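You operate a simulated robot arm through the tools that you are given. There is no shell and no other tool.

You are at the controls of a simulated robot arm. One attempt, no reset.

Task
Put things in order on the low table top. At the end: the yellow fuse pack from the low table top stands on top of the white spacer; the yellow oil tin stands where the white job block stood; the red coil stands where the yellow oil tin stood; the purple tie pot stands where the red coil stood; the white job block stands on top of the brown cover carton; whatever was shut is shut again. Leave all else as you found it, and nothing knocked over.
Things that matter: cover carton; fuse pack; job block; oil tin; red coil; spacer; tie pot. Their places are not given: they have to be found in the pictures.

It is judged by the outcome, as a careful person would: the job done as asked, and still so three seconds after it is handed in. It fails if anything else is knocked over, pushed out of place, dropped, spilled or broken. A push-on lid holds only when it is set on centred and level and pressed home; a screw cap is set on level and turned clockwise until tight.

Robot
A 6-joint arm with a two-finger parallel gripper, fixed in place. Base frame: the origin is at the foot of the arm, x ahead of it, y to its left, z up; the work surface is at about z = 0. Units: mm, degrees, N and s.
With the tool pointing down near the work surface it reaches from about 120 to 500 mm from the base axis. Its first joint turns from -72.0 to 72.0 degrees. Payload 0.65 kg.
Tool frame: the origin (TCP) lies between the finger pads and is the grasp point; the fingertips stand 25 mm ahead of it; z points along the fingers, y is the line along which they close. The gripper opens to 76 mm. The fingers are 18 mm wide and 10 mm thick; the gripper's body (36 by 78 mm) begins 45 mm behind the TCP.
Orientation is that of the tool frame in the base frame, as [roll, pitch, yaw] about the fixed x, y, z axes, in that order (R = Rz(yaw) Ry(pitch) Rx(roll)). With the fingers straight down and closing along the base's y, the tool's x points along the base's -x, its y along +y and its z along -z.

Tools
- The arm moves only by the tool arm_command. Its argument "increments" is one flat list of numbers, 7 for each row, row after row: the shift along the base's x, y, z in cm, then the turn, a rotation vector about the base's x, y, z in degrees, then the closure, from 0 (fully open) to 1 (shut). In form: [dx, dy, dz, rx, ry, rz, grip, dx, dy, dz, rx, ry, rz, grip, ...]. A call has 1 to 20 rows; each row is the pose to reach, as a shift and turn from the pose commanded when the call began. Rows are played at 5 a second. More than 50 mm and 8.6 degrees between two rows, or a gripper value outside its range, and nothing of the call is played. Where a pose cannot be reached the arm comes as near as it can. A force on the tool above 40 N (or 10 N above the force at the start of the call, whichever is more), or a blocked arm, ends the call early, and 0.2 s more pass. Each finger travels about 108 mm/s and halts on what it meets, pressing with about 41 N; the grip force reading is that of the motor and also rises with nothing between the fingers. The clock runs only during rows and for 0.2 s after the last one: add rows that repeat a pose to give the fingers time. The reply holds the time, the measured pose of the TCP, the force on the tool along the base axes, the opening and the grip force, in the units named above and with some noise, with the torque about the TCP (base axes, N m) and any sound that the robot's microphone picked up.
- Cameras (640 x 400 px; columns grow to the right, rows downward): "scene" is fixed at [43.6, 283.7, 416.1]; the picture's right is [-0.83, -0.56, 0.00], its down [-0.32, 0.46, -0.83] and it looks along [0.47, -0.68, -0.56] (base axes); focal length 214 px, centre (320, 200). "wrist" rides on the gripper at [58, 11, -81] in the tool frame; the picture's right is [-0.18, 0.98, 0.00], its down [-0.75, -0.14, -0.64] and it looks along [-0.63, -0.12, 0.77] (tool axes); focal length 243 px, centre (320, 200).
- grab_frame(camera): a new picture of that camera. The clock stands still meanwhile.
- pixel_to_xyz(camera, pixels): there is no depth. For up to 12 entries [column, row, z] of the newest picture of that camera ("zoom" is the newest enlarged one), the place [x, y] in the base frame at which the ray of that pixel passes the height z, good to about 3 mm, but the place of the scene camera against the robot may be out by one fixed shift of up to 25 mm in any direction. The clock stands still meanwhile.
- close_up(camera, box): a new picture of the part [left, top, right, bottom] of that camera's present view, enlarged. The clock stands still meanwhile.
- close_job(): hands the job in; it is judged then, once.

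Open the gripper and draw the arm clear of the work before you hand the job in, unless the task says otherwise.

The tools are called after "Call:" as a command line: name --argument value ..., lists and objects as JSON in quotes. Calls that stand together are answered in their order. arm_command: Moves the arm, as the interface text tells. Its arguments: {"type":"object","properties":{"increments":{"type":"array"}},"required":["increments"]} The other tools are called the same way: grab_frame (camera) takes a picture; pixel_to_xyz (camera, pixels) gives the place at which the rays of pixels pass given heights; close_up (camera, box) takes an enlarged picture of a part of a camera's view; close_job () hands the job in.

At the start:

```text
t: 0.0
tool_pos: [261.6, -45.9, 329.9]
tcp_rot: [-179.9, 0.0, 180.0]
wrist_force: [-0.3, -0.9, -0.7]
torque: [0.02, 0.01, -0.03]
gripper_width: 75.6
gripper_force: 0.1
```

scene: 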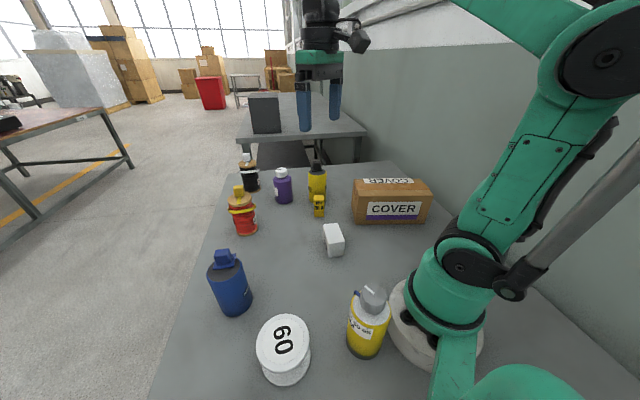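
wrist: 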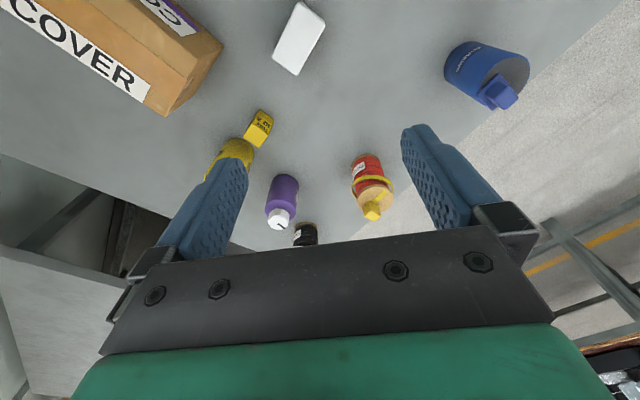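

I see a table with a blue tin, a white round "60" object, yellow tins, a red one, a purple one, a black one, a white block and a brown COVER carton. I'll take close-ups to identify each of them.

Call:
close_up --camera "scene" --box '[200, 140, 360, 240]'

Call:
close_up --camera "scene" --box '[200, 240, 440, 390]'

Call:
close_up --camera "scene" --box '[300, 160, 460, 260]'

Call:
close_up --camera "wrist" --box '[180, 80, 420, 250]'

```text
4.00 times, centred on (280, 190) of scene
```

zoom: 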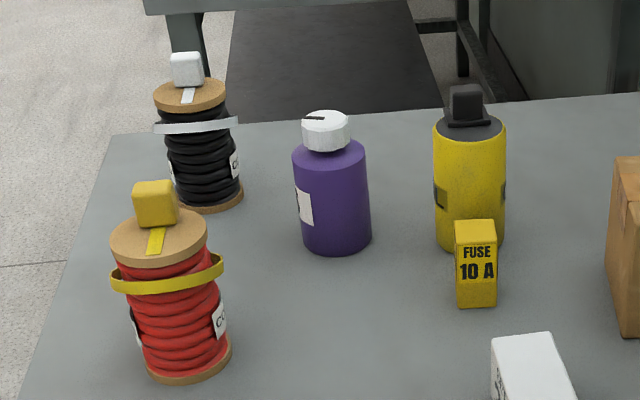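

```text
2.67 times, centred on (320, 315) of scene
```

zoom: 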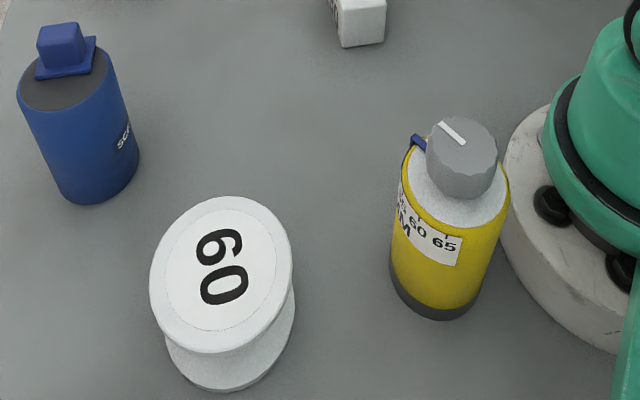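

```text
4.00 times, centred on (380, 210) of scene
```

zoom: 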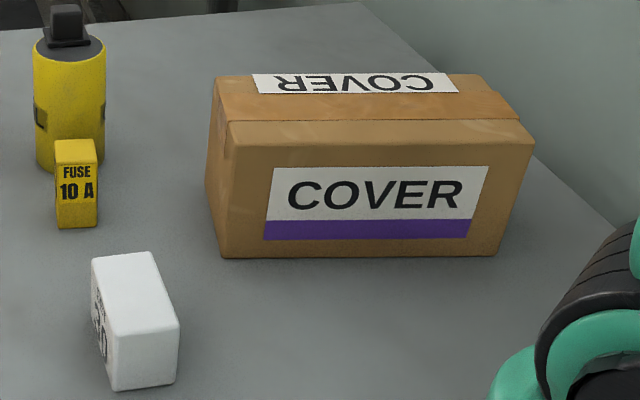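

```text
2.35 times, centred on (300, 165) of wrist
```

zoom: 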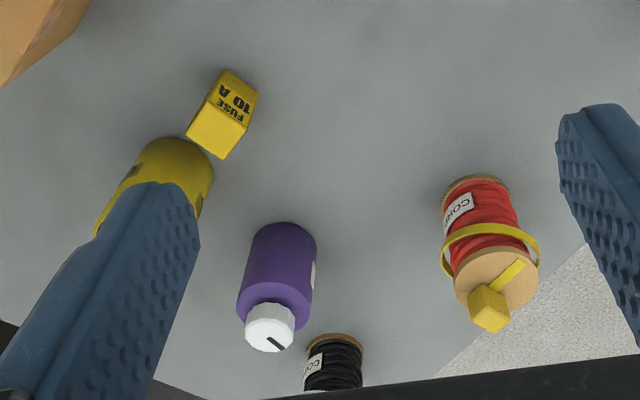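

I need to tell which yellow cylinder is the oil tin; zooming in on labels at scene (367,320), (317,180), (230,285).

Call:
close_up --camera "scene" --box '[335, 275, 407, 365]'

Call:
close_up --camera "scene" --box '[296, 155, 344, 225]'

Call:
close_up --camera "scene" --box '[200, 240, 264, 320]'

Call:
close_up --camera "scene" --box '[315, 215, 355, 265]'

```text
4.44 times, centred on (371, 320) of scene
```

zoom: 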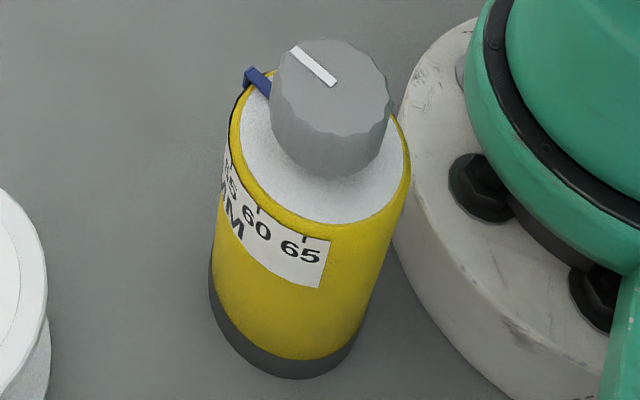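

```text
5.71 times, centred on (320, 190) of scene
```

zoom: 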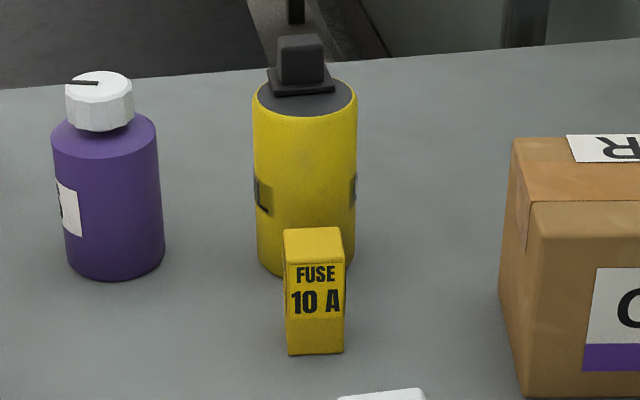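

```text
5.00 times, centred on (232, 280) of scene
```

zoom: 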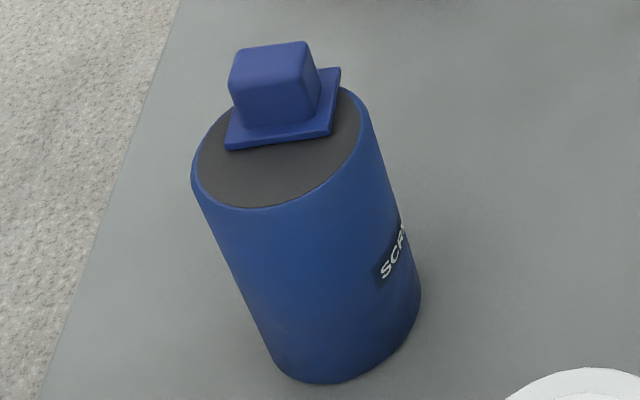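

```text
8.00 times, centred on (335, 240) of scene
```

zoom: 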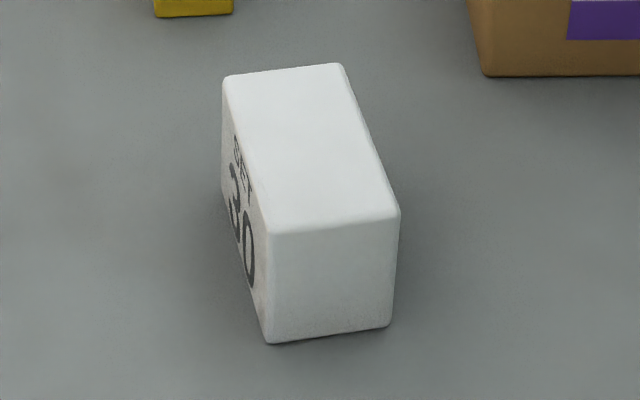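

The far yellow cylinder with the black cap matches the blue "SCR…" tin in shape, so it's likely the oil tin. The near yellow one has a "MM 55 60 65" dial. I'll locate the bases of the objects with both cameras to find the scene camera's offset.

Call:
pixel_to_xyz --camera "scene" --pixels '[[319, 216, 0], [317, 200, 0], [284, 201, 0], [246, 233, 0], [252, 190, 0], [236, 312, 0], [285, 380, 0], [363, 355, 0], [334, 256, 0], [356, 224, 0], [425, 223, 0], [352, 211, 0]]'

Call:
close_up --camera "wrist" --box '[0, 0, 320, 200]'

Call:
close_up --camera "wrist" --box '[320, 0, 640, 200]'

```text
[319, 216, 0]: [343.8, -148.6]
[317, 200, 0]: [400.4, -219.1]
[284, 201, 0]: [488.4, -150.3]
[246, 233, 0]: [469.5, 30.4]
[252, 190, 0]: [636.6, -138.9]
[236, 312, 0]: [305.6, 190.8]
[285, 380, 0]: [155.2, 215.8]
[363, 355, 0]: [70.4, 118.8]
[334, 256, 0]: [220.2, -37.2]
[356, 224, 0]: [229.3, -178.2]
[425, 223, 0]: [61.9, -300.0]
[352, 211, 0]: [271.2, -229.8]
```

```text
2.00 times, centred on (160, 100) of wrist
```

zoom: 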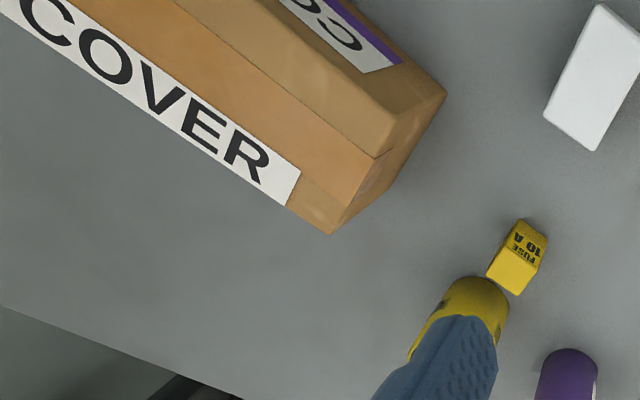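

```text
2.00 times, centred on (480, 100) of wrist
```

zoom: 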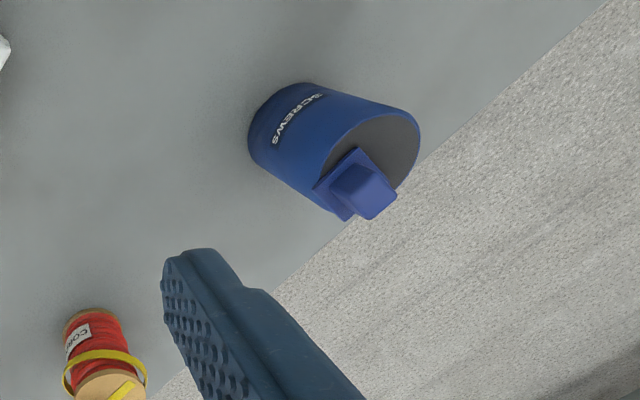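

Blue tin reads "SCREWS", so the far yellow tin of the same family is the oil tin. Now locating points from the wrist picture: fuse (262,112), oil tin base edge (240,140), tie pot base (288,175), red coil base (365,155), blue tin base (458,50), carton base corner (165,115).

Call:
pixel_to_xyz --camera "wrist" --pixels '[[262, 110, 0], [240, 139, 0], [286, 175, 0], [364, 155, 0], [458, 45, 0], [166, 117, 0], [222, 47, 0], [296, 75, 0], [307, 224, 0], [300, 2, 0], [325, 18, 0], [272, 57, 0]]'

```text
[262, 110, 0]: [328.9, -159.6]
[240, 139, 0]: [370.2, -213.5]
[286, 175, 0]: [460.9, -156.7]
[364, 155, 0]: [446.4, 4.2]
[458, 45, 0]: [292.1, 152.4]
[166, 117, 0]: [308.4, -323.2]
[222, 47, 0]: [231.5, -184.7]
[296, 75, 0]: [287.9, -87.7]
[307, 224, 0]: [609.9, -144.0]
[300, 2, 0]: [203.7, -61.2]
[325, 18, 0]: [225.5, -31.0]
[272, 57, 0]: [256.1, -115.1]
```

Wrist-derived positions: fuse ≈(335,-160), oil tin ≈(390,-215), tie pot ≈(475,-157), red coil ≈(460,5), job block ≈(250,-75). Next I move the arm high to look at the spacer area from above.

Call:
arm_command --increments '[-2, 3, -1.5, 0, 0, 0, 0, -4, 6, -3, 0, 0, 0, 0, -6, 9, -4.5, 0, 0, 0, 0, -8, 12, -6, 0, 0, 0, 0, -10, 15, -7.5, 0, 0, 0, 0, -12, 18, -9, 0, 0, 0, 0, -12, 18, -9, 0, 0, 0, 0]'

Call:
grab_frame --camera "wrist"

Call:
grab_frame --camera "scene"

```text
t: 1.6
tool_pos: [139.6, 134.2, 239.5]
tcp_rot: [180.0, 0.0, 180.0]
wrist_force: [0.1, 0.3, 1.2]
torque: [0.04, 0.01, 0.0]
gripper_width: 76.0
gripper_force: 0.1
```

```text
taken
```

wrist: 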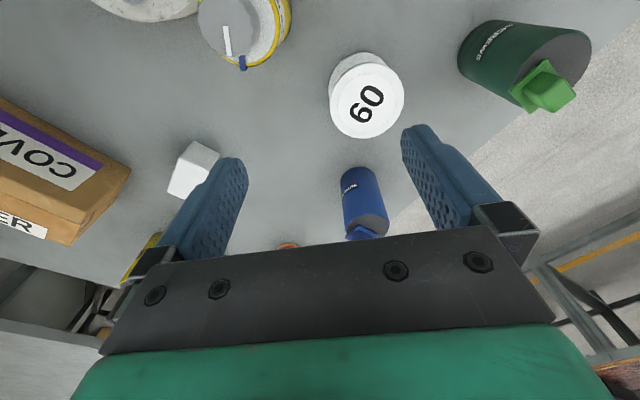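

```text
taken
```

scene: 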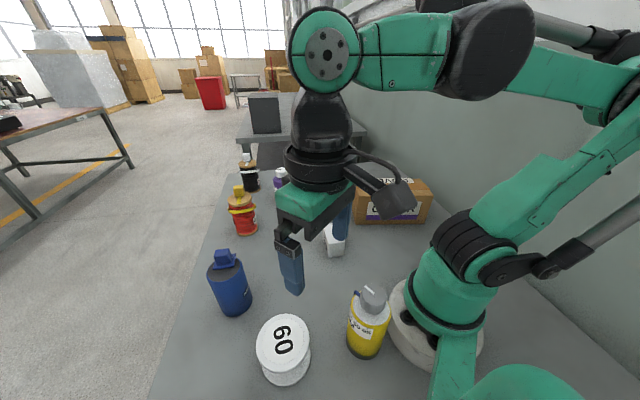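

The spacer is seen at wrist (366,100) with a further green tin at (525,70). I query the spacer's top edges and base, and enlarge.

Call:
close_up --camera "wrist" --box '[280, 20, 440, 160]'

Call:
pixel_to_xyz --camera "wrist" --pixels '[[366, 100, 50], [366, 100, 60], [366, 64, 60], [366, 138, 60], [330, 100, 60], [404, 97, 60], [356, 53, 0], [329, 90, 0]]'

Call:
close_up --camera "scene" --box '[245, 300, 325, 390]'

```text
2.86 times, centred on (360, 90) of wrist
```

zoom: 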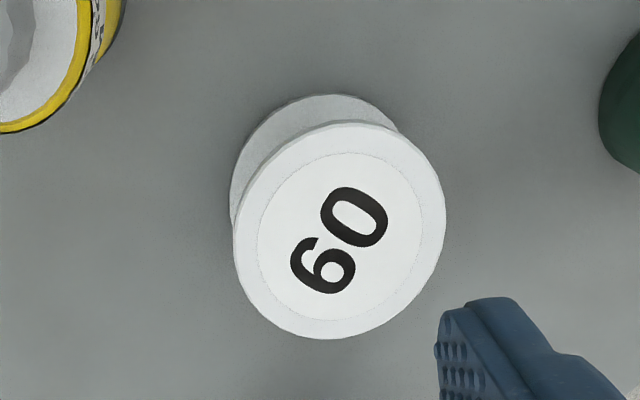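

```text
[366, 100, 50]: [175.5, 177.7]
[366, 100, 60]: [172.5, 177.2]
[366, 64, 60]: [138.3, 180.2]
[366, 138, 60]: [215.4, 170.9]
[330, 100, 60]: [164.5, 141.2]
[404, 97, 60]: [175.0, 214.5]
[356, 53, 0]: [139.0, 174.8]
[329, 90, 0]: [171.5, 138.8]
```

```text
4.44 times, centred on (285, 345) of scene
```

zoom: 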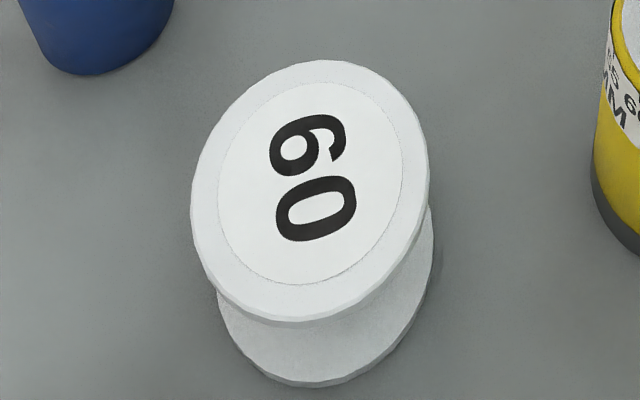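

The spacer centre is about (175.5,177) with a 76 mm top disc at about z=50. Next I move over the fuse pack/oil tin area at a safe height to look straight down.

Call:
arm_command --increments '[1.5, -3.5, 0, 0, 0, 0, 0, 3, -7, 0, 0, 0, 0, 0, 4.5, -10.5, 0, 0, 0, 0, 0, 6, -14, 0, 0, 0, 0, 0, 7.5, -17.5, 0, 0, 0, 0, 0, 9, -21, 0, 0, 0, 0, 0, 10.5, -24.5, 0, 0, 0, 0, 0, 12, -28, 0, 0, 0, 0, 0, 12, -28, 0, 0, 0, 0, 0]'

Call:
grab_frame --camera "wrist"

Call:
close_up --camera "wrist" --box '[160, 40, 480, 240]'

```text
t: 3.6
tool_pos: [263.2, -144.7, 237.7]
tcp_rot: [-180.0, 0.1, 180.0]
wrist_force: [-0.4, -0.2, -0.2]
torque: [0.01, -0.01, 0.01]
gripper_width: 76.0
gripper_force: 0.1
```

```text
taken
```

wrist: 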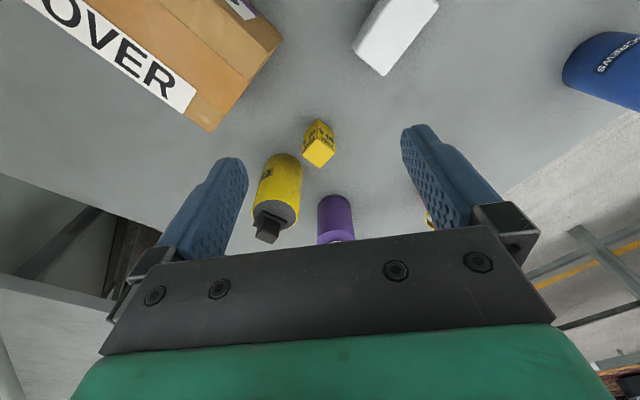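

```text
2.00 times, centred on (320, 140) of wrist
```

zoom: 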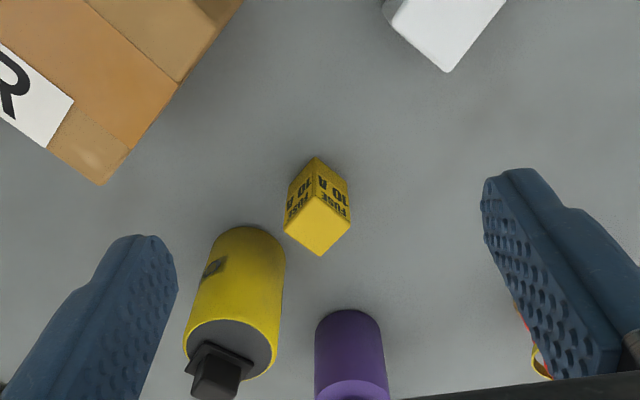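

The fuse pack is at zoom (317,205) rotated about 45°. I query its base vertex and top vertices, plus the oil tin and the job block edges.

Call:
pixel_to_xyz --camera "zoom" --pixels '[[316, 157, 0], [345, 177, 0], [288, 185, 0], [318, 192, 50], [350, 218, 50], [319, 256, 50], [284, 232, 50], [245, 227, 0], [285, 262, 0], [347, 310, 0], [317, 328, 0], [380, 328, 0]]'

Call:
close_up --camera "wrist" --box '[280, 100, 360, 180]'

```text
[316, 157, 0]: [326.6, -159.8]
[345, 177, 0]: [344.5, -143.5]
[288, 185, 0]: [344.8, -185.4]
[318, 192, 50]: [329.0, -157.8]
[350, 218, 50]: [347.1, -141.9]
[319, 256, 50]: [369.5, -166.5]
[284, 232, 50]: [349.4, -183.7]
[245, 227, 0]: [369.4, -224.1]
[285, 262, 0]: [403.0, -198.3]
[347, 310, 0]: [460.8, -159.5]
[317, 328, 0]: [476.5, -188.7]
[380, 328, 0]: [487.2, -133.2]
```

```text
5.00 times, centred on (320, 140) of wrist
```

zoom: 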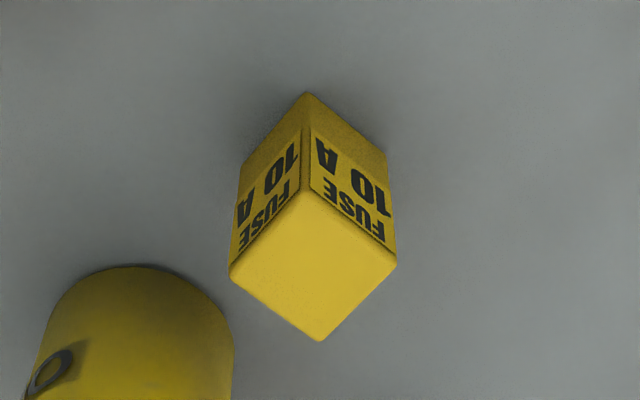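

The fuse pack is about 24×33 mm in footprint and about 50 mm tall, and an "O" of OIL is visible on the yellow tin. I refine its corners with the enlarged picture: top (307,192),(396,265),(320,342),(229,275), base (307,93).

Call:
pixel_to_xyz --camera "zoom" --pixels '[[307, 93, 0], [386, 155, 0], [240, 163, 0], [307, 192, 50], [396, 265, 50], [320, 342, 50], [229, 275, 50], [307, 192, 45], [396, 265, 45], [320, 342, 45], [229, 275, 45]]'

```text
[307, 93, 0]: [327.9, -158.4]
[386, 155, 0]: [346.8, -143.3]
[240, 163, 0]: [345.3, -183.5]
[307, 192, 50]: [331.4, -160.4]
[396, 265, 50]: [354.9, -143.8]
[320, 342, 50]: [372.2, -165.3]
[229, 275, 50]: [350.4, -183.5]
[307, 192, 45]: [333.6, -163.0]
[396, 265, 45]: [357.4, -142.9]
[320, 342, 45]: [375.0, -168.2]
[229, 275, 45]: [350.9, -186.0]
```

Fuse centre is (346,-163.5) with its short side along about 40°. I'll turn the gripper −50° about z and move above it to z≈150, then look again.

Call:
arm_command --increments '[1.2, -0.25, -1.3, 0, 0, -7.14, 0, 2.4, -0.5, -2.6, 0, 0, -14.28, 0, 3.6, -0.75, -3.9, 0, 0, -21.43, 0, 4.85, -1, -5.2, 0, 0, -28.57, 0, 6.1, -1.25, -6.5, 0, 0, -35.7, 0, 7.3, -1.5, -7.8, 0, 0, -42.86, 0, 8.5, -1.75, -9, 0, 0, -50, 0, 8.5, -1.75, -9, 0, 0, -50, 0]'

Call:
grab_frame --camera "wrist"

Call:
grab_frame --camera "scene"

```text
t: 5.4
tool_pos: [346.6, -160.5, 149.8]
tcp_rot: [179.9, -0.1, 129.8]
wrist_force: [-0.6, 0.5, 0.2]
torque: [-0.01, 0.01, 0.05]
gripper_width: 76.1
gripper_force: 0.0
```

```text
taken
```

wrist: 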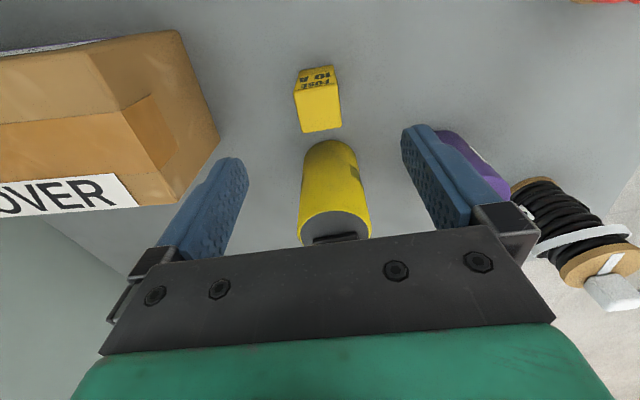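

```text
taken
```

scene: 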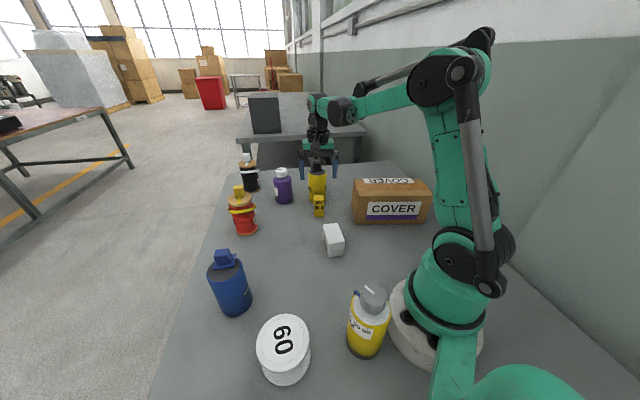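

The fuse appears aligned with the gripper at wrist (320,105). I check its corners from this closer view.

Call:
close_up --camera "wrist" --box '[280, 50, 360, 150]'

Call:
pixel_to_xyz --camera "wrist" --pixels '[[296, 70, 0], [334, 65, 0], [298, 91, 55], [339, 86, 55], [342, 126, 55], [304, 133, 55], [298, 91, 60], [339, 86, 60], [342, 126, 60], [304, 133, 60]]'

```text
4.00 times, centred on (320, 100) of wrist
```

zoom: 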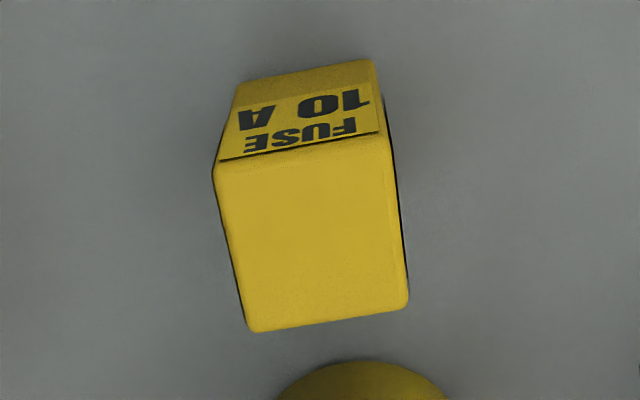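

```text
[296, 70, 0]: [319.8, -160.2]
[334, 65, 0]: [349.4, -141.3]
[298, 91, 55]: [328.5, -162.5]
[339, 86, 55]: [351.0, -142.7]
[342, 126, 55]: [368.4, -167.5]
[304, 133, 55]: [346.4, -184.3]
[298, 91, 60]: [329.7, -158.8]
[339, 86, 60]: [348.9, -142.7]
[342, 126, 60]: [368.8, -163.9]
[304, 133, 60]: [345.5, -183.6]
```

Fuse centre ≈(347.5,-163.5) agrees with the commanded TCP. I descend to z≈32 and close on it.

Call:
arm_command --increments '[0.05, 0, -3, 0, 0, 0, 0, 0.1, 0, -6, 0, 0, 0, 0, 0.1, 0, -8.5, 0, 0, 0, 0, 0.1, 0, -10.5, 0, 0, 0, 0, 0.1, 0, -11.8, 0, 0, 0, 0, 0.1, 0, -11.8, 0, 0, 0, 0, 0.1, 0, -11.8, 0, 0, 0, 1, 0.1, 0, -11.8, 0, 0, 0, 1, 0.1, 0, -11.8, 0, 0, 0, 1]'

Call:
grab_frame --camera "wrist"

Call:
grab_frame --camera "scene"

```text
t: 7.4
tool_pos: [343.8, -162.4, 31.9]
tcp_rot: [-180.0, 0.0, 130.0]
wrist_force: [-0.8, -0.2, -0.5]
torque: [-0.03, 0.04, -0.03]
gripper_width: 29.3
gripper_force: 41.5
```

```text
taken
```

wrist: 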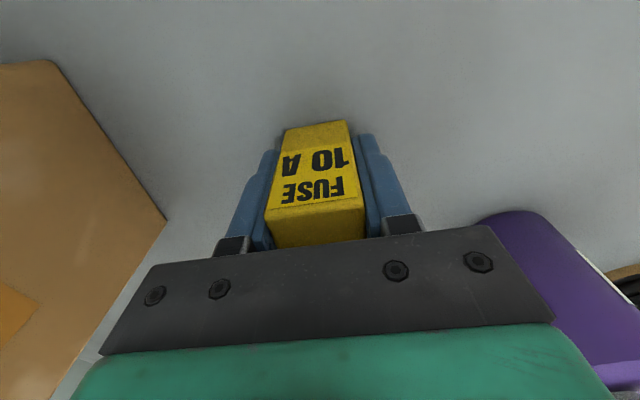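

```text
taken
```

scene: 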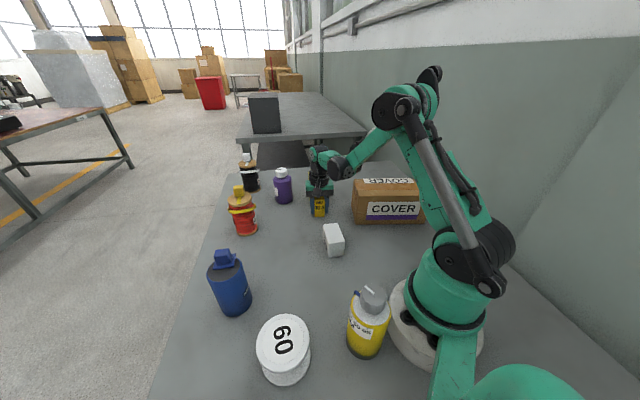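

The fuse is held (opening 29.3 mm). I lift it straight up and check.

Call:
arm_command --increments '[0, 0, 1, 0, 0, 0, 1, 0, 0, 3.5, 0, 0, 0, 1, 0, 0, 7, 0, 0, 0, 1, 0, 0, 10.5, 0, 0, 0, 1, 0, 0, 14, 0, 0, 0, 1, 0, 0, 16, 0, 0, 0, 1, 0, 0, 16, 0, 0, 0, 1]'

Call:
grab_frame --camera "wrist"

```text
t: 9.0
tool_pos: [347.5, -160.9, 191.1]
tcp_rot: [-180.0, -0.1, 130.0]
wrist_force: [-0.2, 0.0, -0.1]
torque: [-0.04, -0.02, -0.01]
gripper_width: 29.1
gripper_force: 41.2
```

```text
taken
```

wrist: 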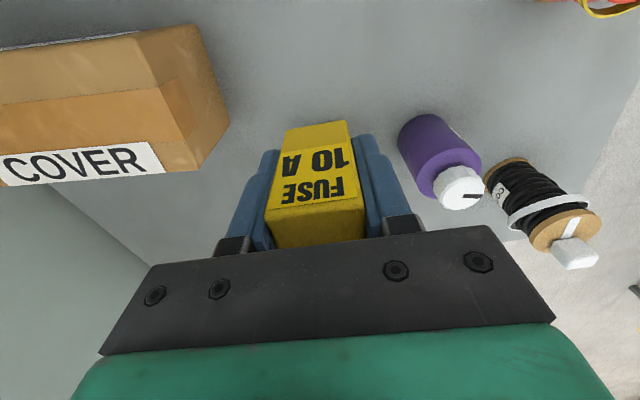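

The fuse is held firmly. I carry it at z≈190 to above the spacer at (176,177).

Call:
arm_command --increments '[-1, 2, 0, 0, 0, 0, 1, -2.7, 5.4, 0, 0, 0, 0, 1, -4.4, 8.8, 0, 0, 0, 0, 1, -6.2, 12.2, 0, 0, 0, 0, 1, -7.9, 15.6, 0, 0, 0, 0, 1, -9.6, 19, 0, 0, 0, 0, 1, -11.3, 22.4, 0, 0, 0, 0, 1, -13, 25.8, 0, 0, 0, 0, 1, -14.8, 29.3, 0, 0, 0, 0, 1, -16.3, 32.3, 0, 0, 0, 0, 1, -17.16, 34.04, 0, 0, 0, 0, 1, -17.16, 34.04, 0, 0, 0, 0, 1]'

Call:
grab_frame --camera "wrist"

Call:
grab_frame --camera "scene"

```text
t: 11.6
tool_pos: [173.4, 177.3, 192.2]
tcp_rot: [-180.0, 0.0, 130.0]
wrist_force: [0.7, -1.0, -0.4]
torque: [0.0, 0.03, 0.0]
gripper_width: 29.0
gripper_force: 41.5
```

```text
taken
```

wrist: 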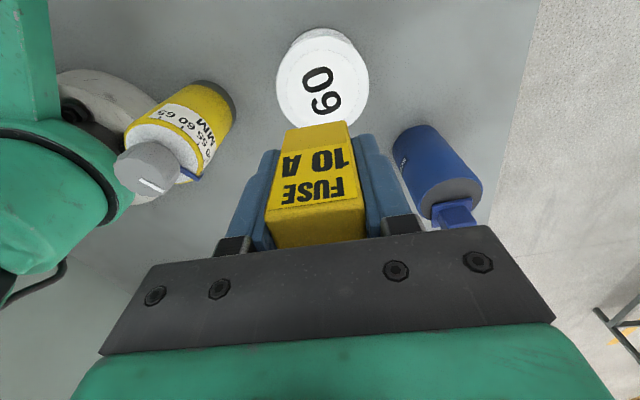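

```text
taken
```

scene: 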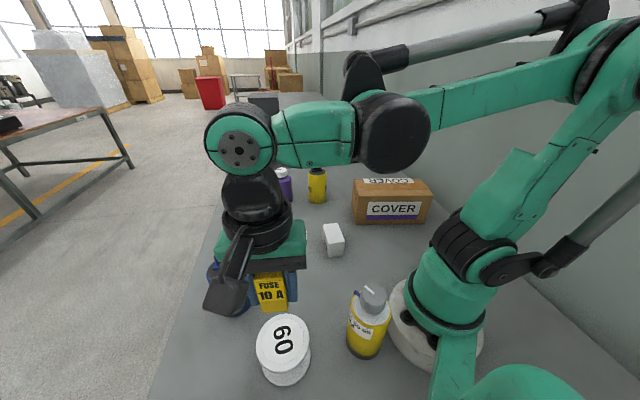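

Spacer top spans wrist columns 277–368, rows 36–126. I query its centre from this view at several heights to fix its height and position.

Call:
pixel_to_xyz --camera "wrist" --pixels '[[277, 80, 50], [369, 78, 50], [322, 36, 50], [322, 80, 50], [322, 80, 60], [322, 80, 40], [290, 45, 0], [320, 28, 0], [234, 95, 0], [205, 80, 0], [398, 140, 0], [425, 125, 0]]'

Call:
close_up --camera "wrist" --box '[260, 20, 390, 130]'

```text
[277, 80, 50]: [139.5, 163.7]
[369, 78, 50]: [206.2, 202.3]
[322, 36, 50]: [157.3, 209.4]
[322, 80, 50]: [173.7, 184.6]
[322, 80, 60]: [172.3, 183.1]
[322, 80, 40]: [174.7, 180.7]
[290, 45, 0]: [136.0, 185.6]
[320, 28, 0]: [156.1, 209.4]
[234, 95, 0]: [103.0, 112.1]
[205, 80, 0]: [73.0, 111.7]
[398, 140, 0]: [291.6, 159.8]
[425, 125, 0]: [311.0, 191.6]
```

```text
3.64 times, centred on (325, 75) of wrist
```

zoom: 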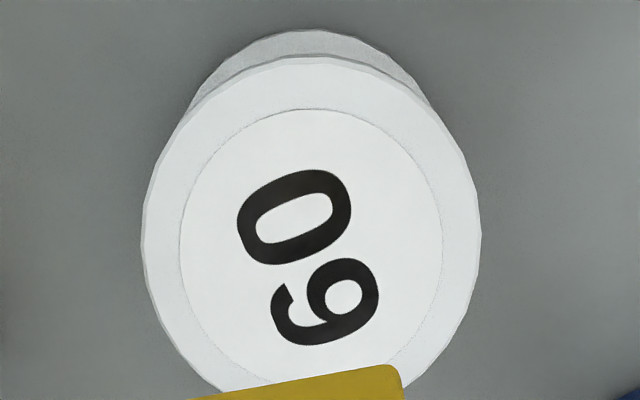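

Averaging both views puts the spacer centre near (174.5,180). I shift slightly in y and lower so the fuse bottom is near z≈70, then continue in small steps watching the force.

Call:
arm_command --increments '[-0.05, 0.3, -2, 0, 0, 0, 1, -0.05, 0.3, -5, 0, 0, 0, 1, -0.05, 0.3, -7.5, 0, 0, 0, 1, -0.05, 0.3, -9, 0, 0, 0, 1, -0.05, 0.3, -9, 0, 0, 0, 1]'

Call:
close_up --camera "scene" --box '[220, 250, 380, 390]'

Call:
grab_frame --camera "wrist"

```text
t: 12.8
tool_pos: [173.7, 181.2, 102.2]
tcp_rot: [-180.0, 0.2, 129.9]
wrist_force: [0.2, -0.5, -0.8]
torque: [-0.01, 0.0, 0.01]
gripper_width: 29.1
gripper_force: 40.8
```

```text
2.86 times, centred on (300, 320) of scene
```

zoom: 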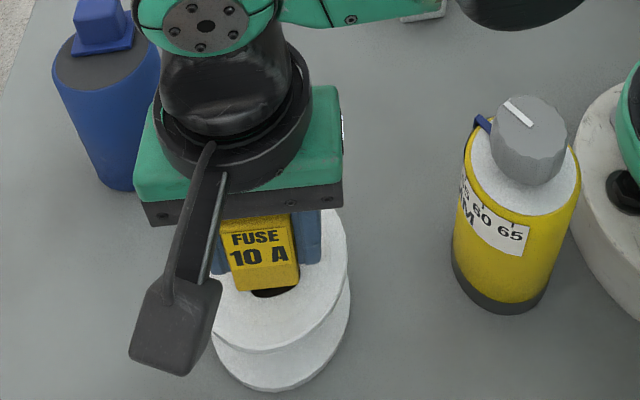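

```text
taken
```

wrist: 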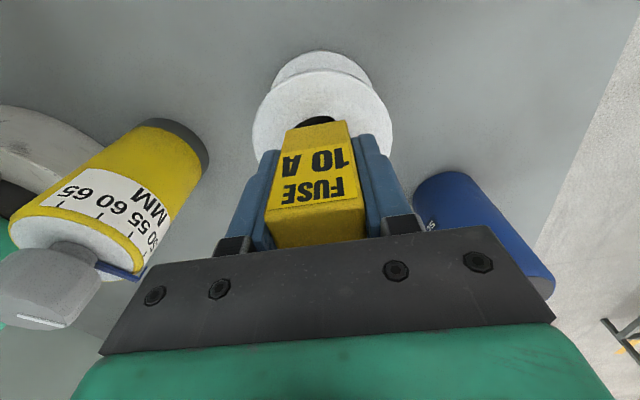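

The fuse hovers over the middle of the spacer top. I lower 9 mm, then go in 2–3 mm steps.

Call:
arm_command --increments '[0, 0, -0.5, 0, 0, 0, 1, 0, 0, -0.9, 0, 0, 0, 1, 0, 0, -0.9, 0, 0, 0, 1]'

Call:
close_up --camera "scene" --box '[260, 300, 330, 390]'

```text
t: 13.6
tool_pos: [172.6, 179.8, 92.7]
tcp_rot: [180.0, 0.0, 130.0]
wrist_force: [-0.3, 0.0, -1.4]
torque: [0.02, 0.04, -0.01]
gripper_width: 29.0
gripper_force: 41.3
```

```text
4.44 times, centred on (295, 345) of scene
```

zoom: 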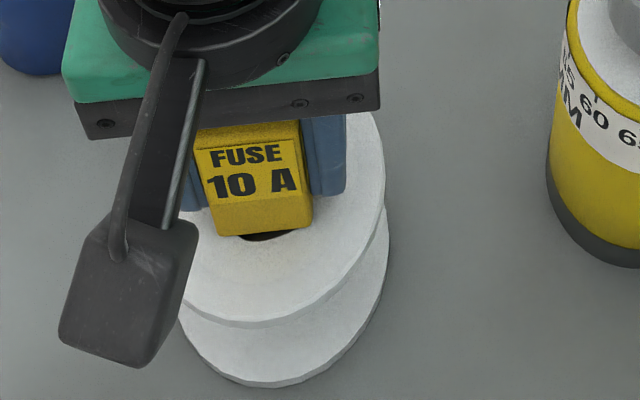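

No contact yet (force ≈ −1 N). I step down 3 mm per row with a few rows and read the force.

Call:
arm_command --increments '[0, 0, -0.3, 0, 0, 0, 1, 0, 0, -0.6, 0, 0, 0, 1, 0, 0, -0.6, 0, 0, 0, 1]'

Call:
close_up --camera "scene" --box '[260, 300, 330, 390]'

```text
t: 14.0
tool_pos: [174.5, 179.5, 90.7]
tcp_rot: [-179.9, -0.1, 130.0]
wrist_force: [-3.0, -1.2, 24.2]
torque: [-0.02, -0.03, -0.01]
gripper_width: 28.9
gripper_force: 41.2
stopped in row 2: the force on the tool passed its limit at 48 N (the readings are from after the stop); the commanded pose is now the measured one
```

```text
4.44 times, centred on (295, 345) of scene
```

zoom: 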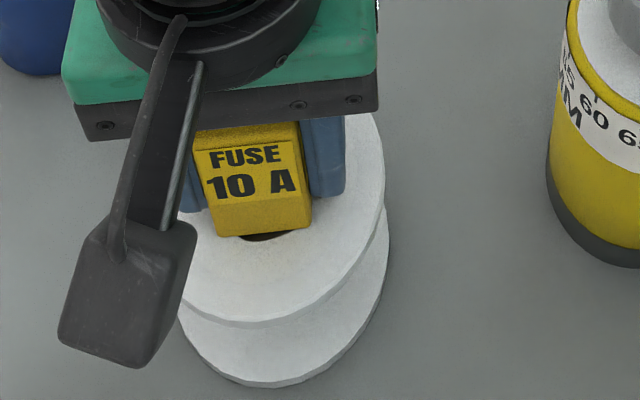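

Contact at TCP z≈91 (spacer top ≈60 mm). I ease up by 1 mm to relieve the pressure and read the force.

Call:
arm_command --increments '[0, 0, 0.1, 0, 0, 0, 1, 0, 0, 0.1, 0, 0, 0, 1]'

```text
t: 14.6
tool_pos: [173.4, 180.3, 90.9]
tcp_rot: [-179.8, -0.1, 130.0]
wrist_force: [1.3, 4.1, 12.4]
torque: [0.11, -0.07, 0.02]
gripper_width: 29.4
gripper_force: 41.4
```

The fuse is resting on the spacer with 12 N press; I open the gripper while holding the pose, then check.

Call:
arm_command --increments '[0, 0, 0.05, 0, 0, 0, 0.9, 0, 0, 0.05, 0, 0, 0, 0.4, 0, 0, 0.05, 0, 0, 0, 0, 0, 0, 0.05, 0, 0, 0, 0]'

Call:
grab_frame --camera "wrist"

Call:
close_up --camera "scene" --box '[220, 250, 380, 390]'

```text
t: 15.6
tool_pos: [174.3, 178.1, 91.6]
tcp_rot: [-179.9, 0.0, 130.1]
wrist_force: [0.2, 0.2, 0.3]
torque: [-0.02, -0.01, -0.02]
gripper_width: 75.9
gripper_force: 0.0
```

```text
taken
```

wrist: 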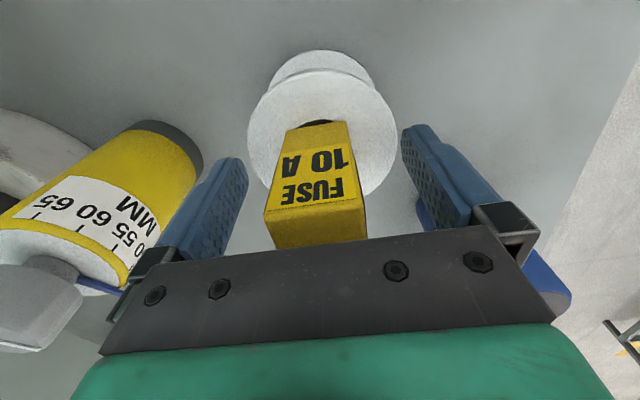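

```text
2.86 times, centred on (300, 320) of scene
```

zoom: 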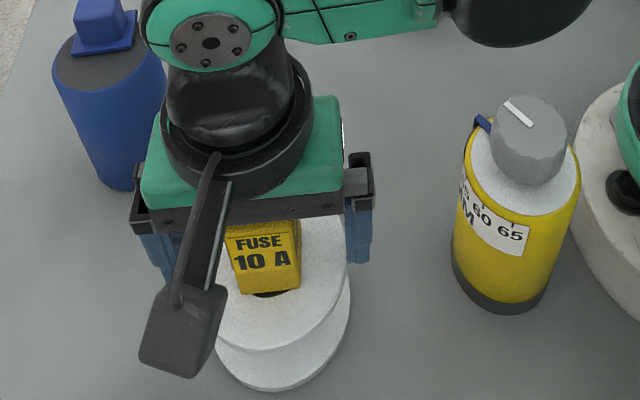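

The fuse stands upright and centred on the spacer. I raise straight up clear of it, then move towards the job block and carton, turning back to the original yaw.

Call:
arm_command --increments '[0, 0, 1.5, 0, 0, 0, 0, 0, 0, 4.5, 0, 0, 0, 0, 0, 0, 8, 0, 0, 0, 0, 0, 0, 11.5, 0, 0, 0, 0, 0, 0, 15, 0, 0, 0, 0, 0.2, -3, 15, 0, 0, 6, 0, 0.4, -6.5, 15, 0, 0, 13, 0, 0.6, -10, 15, 0, 0, 20, 0, 0.8, -13.5, 15, 0, 0, 27, 0, 1, -17, 15, 0, 0, 34, 0, 1.2, -20.5, 15, 0, 0, 41, 0, 1.4, -24, 15, 0, 0, 47, 0, 1.55, -27, 15, 0, 0, 50, 0, 1.55, -27, 15, 0, 0, 50, 0]'

Call:
grab_frame --camera "wrist"

Call:
grab_frame --camera "scene"

```text
t: 18.6
tool_pos: [188.9, -89.7, 239.8]
tcp_rot: [-179.9, -0.1, -179.9]
wrist_force: [-0.2, -0.2, -0.5]
torque: [-0.01, 0.01, 0.0]
gripper_width: 75.9
gripper_force: 0.1
```

```text
taken
```

wrist: 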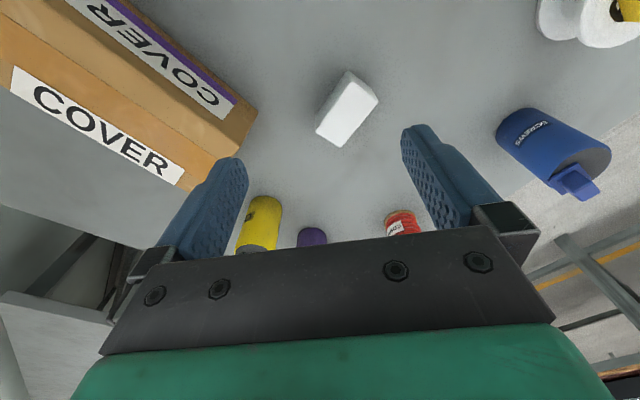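

```text
taken
```

scene: 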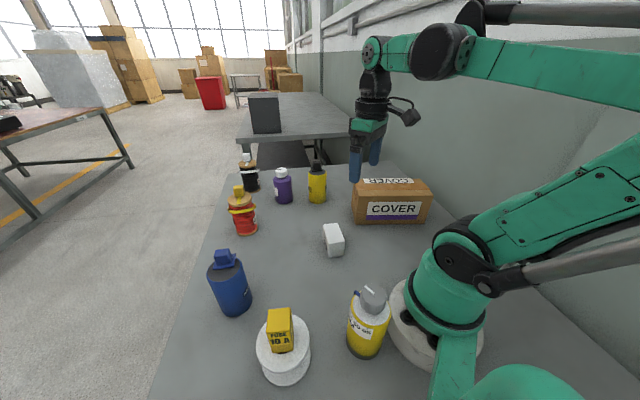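

The fuse pack stands on the spacer (scene (280,330)). Now I enlarge the job block and carton in the wrist view.

Call:
close_up --camera "wrist" --box '[0, 0, 280, 190]'

Call:
close_up --camera "wrist" --box '[300, 60, 396, 156]'

```text
2.11 times, centred on (140, 95) of wrist
```

zoom: 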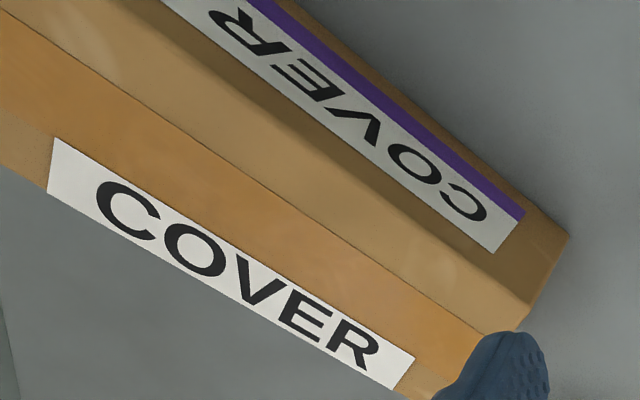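

```text
4.17 times, centred on (348, 108) of wrist
```

zoom: 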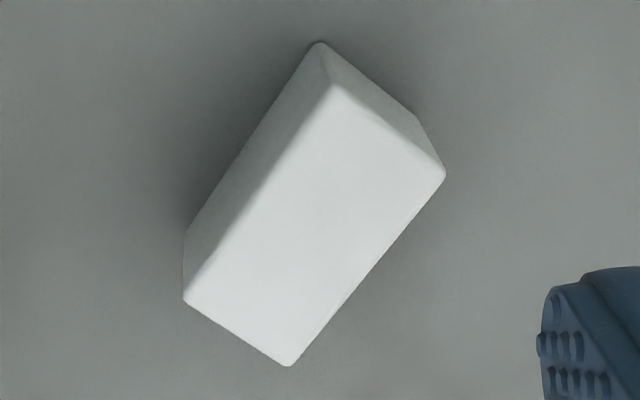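

Block corners in the enlarged view: base (318,42),(416,118),(185,232); top (335,85),(445,172),(289,366),(184,302). I query them.

Call:
pixel_to_xyz --camera "zoom" --pixels '[[318, 42, 0], [416, 118, 0], [185, 232, 0], [335, 85, 40], [445, 172, 40], [289, 366, 40], [184, 302, 40], [335, 85, 50], [445, 172, 50], [289, 366, 50], [184, 302, 50]]'

Call:
pixel_to_xyz --camera "wrist" --pixels '[[248, 105, 0], [232, 133, 90], [232, 133, 80], [181, 189, 90], [23, 68, 90], [184, 166, 90], [104, 2, 0], [50, 0, 90], [229, 104, 30], [219, 119, 60]]'

```text
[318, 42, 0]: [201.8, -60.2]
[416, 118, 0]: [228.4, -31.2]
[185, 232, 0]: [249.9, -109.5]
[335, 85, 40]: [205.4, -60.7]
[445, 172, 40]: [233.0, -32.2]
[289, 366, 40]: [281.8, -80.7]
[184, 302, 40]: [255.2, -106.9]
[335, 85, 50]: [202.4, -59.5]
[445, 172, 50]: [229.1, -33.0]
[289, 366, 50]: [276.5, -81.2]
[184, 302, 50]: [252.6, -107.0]
```

```text
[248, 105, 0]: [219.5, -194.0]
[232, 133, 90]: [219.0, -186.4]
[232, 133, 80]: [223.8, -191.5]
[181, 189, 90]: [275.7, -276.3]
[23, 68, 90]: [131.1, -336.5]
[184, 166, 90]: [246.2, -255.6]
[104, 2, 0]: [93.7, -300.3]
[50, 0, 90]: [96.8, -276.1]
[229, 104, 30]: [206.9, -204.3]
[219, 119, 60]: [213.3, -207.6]
```

Job block: centre (239.5,-70.3), about 39×69×50 mm, short side along 46°. Before grabbing it I move over to view the carton top well.

Call:
arm_command --increments '[-1.6, -2.8, 0.5, 0, 0, 0, 0, -3.2, -5.5, 1, 0, 0, 0, 0, -4.8, -8.2, 1.5, 0, 0, 0, 0, -6, -11, 2, 0, 0, 0, 0, -6, -11, 2, 0, 0, 0, 0]'

Call:
grab_frame --camera "wrist"

```text
t: 19.8
tool_pos: [125.5, -203.4, 260.1]
tcp_rot: [-179.9, -0.1, -179.9]
wrist_force: [-0.2, -1.0, -0.4]
torque: [0.0, 0.01, -0.01]
gripper_width: 76.0
gripper_force: 0.0
```

```text
taken
```

wrist: 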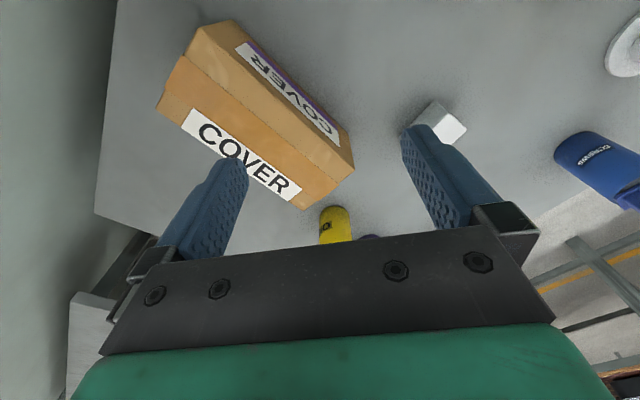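

Call:
close_up --camera "wrist" --box '[140, 0, 380, 220]'

```text
1.82 times, centred on (260, 110) of wrist
```

zoom: 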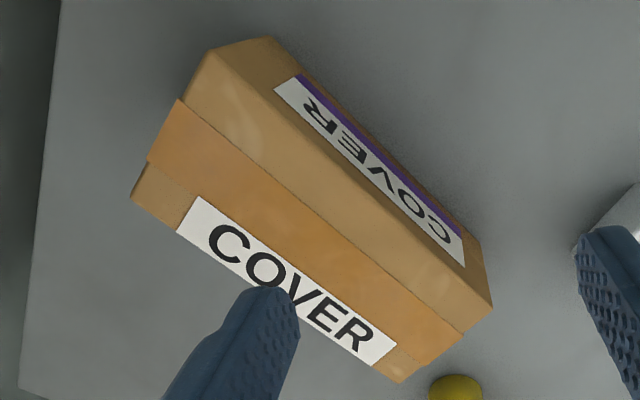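

Carton corners in the enlarged view: top (213,48),(491,307),(402,383),(132,197); base front (268,37),(482,243). I query them to fix its height and centre.

Call:
pixel_to_xyz --camera "zoom" --pixels '[[268, 37, 0], [482, 243, 0], [213, 48, 80], [491, 307, 80], [402, 383, 80], [132, 197, 80], [213, 48, 90], [491, 307, 90], [402, 383, 90], [132, 197, 90], [462, 332, 80], [179, 100, 80]]'

```text
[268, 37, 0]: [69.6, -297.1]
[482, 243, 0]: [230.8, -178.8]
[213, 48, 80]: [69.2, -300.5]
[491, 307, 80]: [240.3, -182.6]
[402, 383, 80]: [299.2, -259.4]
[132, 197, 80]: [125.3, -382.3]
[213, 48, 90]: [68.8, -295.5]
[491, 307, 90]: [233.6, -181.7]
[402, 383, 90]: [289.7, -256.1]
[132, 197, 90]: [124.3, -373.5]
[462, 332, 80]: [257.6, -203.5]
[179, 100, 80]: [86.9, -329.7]
```

Carton top centre ≈(179,-277), 200×93 mm, about 89 mm high. Now I move over the job block, turning −44° so the fingers close across its short side.

Call:
arm_command --increments '[1.5, 1.8, -1, 0, 0, -6.3, 0, 3.1, 3.7, -2.5, 0, 0, -12.6, 0, 4.7, 5.6, -4.5, 0, 0, -18.9, 0, 6.3, 7.5, -6.5, 0, 0, -25.2, 0, 7.9, 9.4, -8.8, 0, 0, -31.5, 0, 9.5, 11.3, -11, 0, 0, -37.8, 0, 10.95, 13.02, -13.2, 0, 0, -44, 0, 10.95, 13.02, -13.2, 0, 0, -44, 0]'

Call:
grab_frame --camera "wrist"

```text
t: 21.6
tool_pos: [239.0, -69.5, 130.6]
tcp_rot: [-179.9, -0.1, 136.0]
wrist_force: [0.2, -0.2, 0.3]
torque: [0.0, 0.01, 0.0]
gripper_width: 76.1
gripper_force: 0.1
```

```text
taken
```

wrist: 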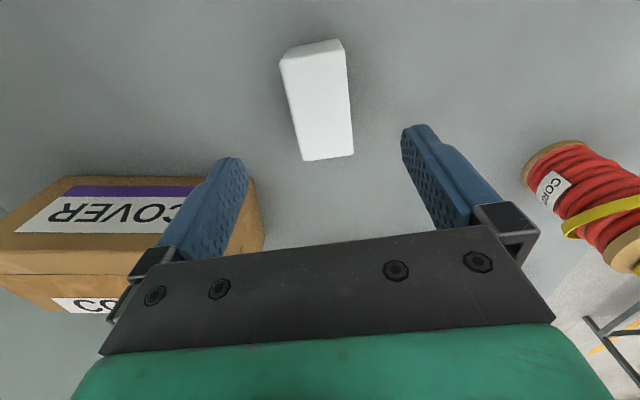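

The block is centred between the fingers at wrist (318,105). I verify corners before descending.

Call:
close_up --camera "wrist" --box '[256, 30, 384, 170]'

Call:
pixel_to_xyz --camera "wrist" --pixels '[[282, 62, 50], [346, 51, 50], [353, 156, 50], [303, 161, 50], [282, 62, 45], [346, 51, 45], [353, 156, 45], [303, 161, 45], [280, 60, 50], [346, 53, 50]]'

```text
2.86 times, centred on (320, 100) of wrist
```

zoom: 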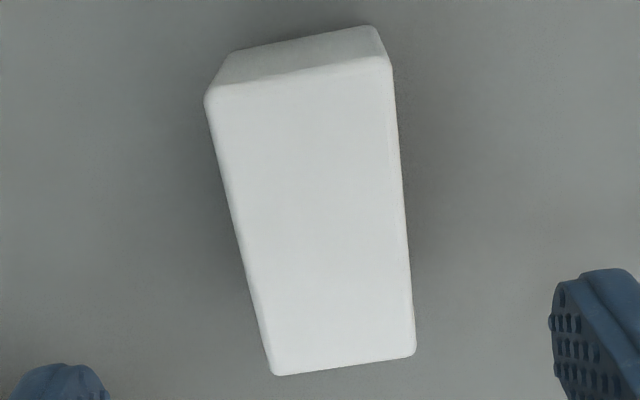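

```text
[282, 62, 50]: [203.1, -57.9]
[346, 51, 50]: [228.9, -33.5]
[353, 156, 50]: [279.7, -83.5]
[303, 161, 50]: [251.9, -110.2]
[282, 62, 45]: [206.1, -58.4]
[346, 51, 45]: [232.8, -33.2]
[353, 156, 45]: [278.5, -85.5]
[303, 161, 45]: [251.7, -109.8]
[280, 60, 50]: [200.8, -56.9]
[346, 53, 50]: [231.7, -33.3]
```

Centre confirmed ≈(240.5,-71). I descend to z≈30 and close on the block.

Call:
arm_command --increments '[0.05, -0.05, -3, 0, 0, 0, 0, 0.05, -0.05, -6, 0, 0, 0, 0, 0.05, -0.05, -8.5, 0, 0, 0, 0, 0.05, -0.05, -10, 0, 0, 0, 0, 0.05, -0.05, -10, 0, 0, 0, 0, 0.05, -0.05, -10, 0, 0, 0, 1, 0.05, -0.05, -10, 0, 0, 0, 1, 0.05, -0.05, -10, 0, 0, 0, 1]'

Call:
grab_frame --camera "wrist"

```text
t: 23.4
tool_pos: [239.5, -69.5, 29.7]
tcp_rot: [-179.9, -0.1, 136.0]
wrist_force: [0.0, -0.3, -0.2]
torque: [0.04, 0.0, 0.03]
gripper_width: 39.6
gripper_force: 40.7
```

```text
taken
```

wrist: 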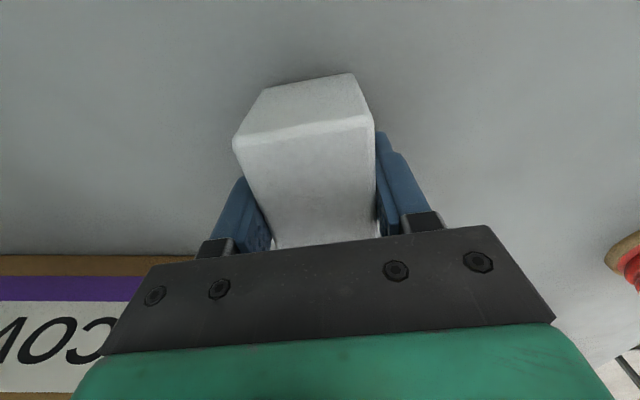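

The block is held at 39.6 mm opening. I lift it straight up 16 cm and carry it over the carton centre (179,-277).

Call:
arm_command --increments '[0, 0, 1, 0, 0, 0, 1, 0, 0, 4, 0, 0, 0, 1, 0, 0, 8, 0, 0, 0, 1, 0, 0, 12, 0, 0, 0, 1, 0, 0, 16, 0, 0, 0, 1, -0.5, -1.8, 16, 0, 0, 0, 1, -1.5, -5.2, 16, 0, 0, 0, 1, -2.6, -8.8, 16, 0, 0, 0, 1, -3.7, -12.4, 16, 0, 0, 0, 1, -4.7, -16, 16, 0, 0, 0, 1, -5.6, -19, 16, 0, 0, 0, 1, -6.1, -20.6, 16, 0, 0, 0, 1, -6.1, -20.6, 16, 0, 0, 0, 1]'

Call:
grab_frame --camera "wrist"

Call:
grab_frame --camera "scene"

```text
t: 26.2
tool_pos: [179.5, -275.8, 189.8]
tcp_rot: [-179.9, -0.1, 136.2]
wrist_force: [-0.2, 0.4, -0.5]
torque: [-0.02, 0.02, 0.02]
gripper_width: 39.5
gripper_force: 41.3
```

```text
taken
```

wrist: 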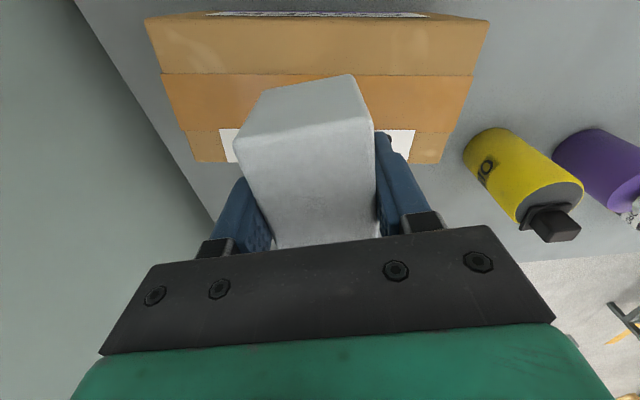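

```text
taken
```

scene: 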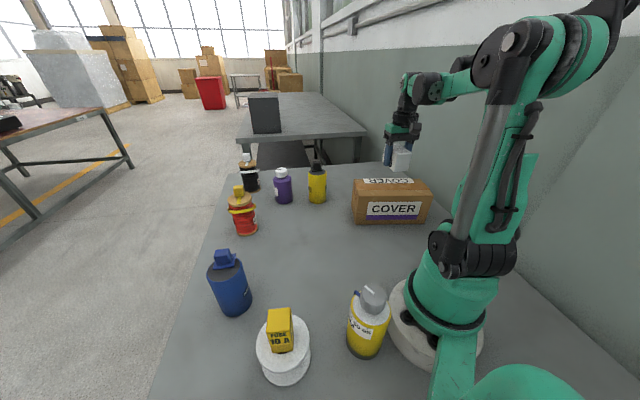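

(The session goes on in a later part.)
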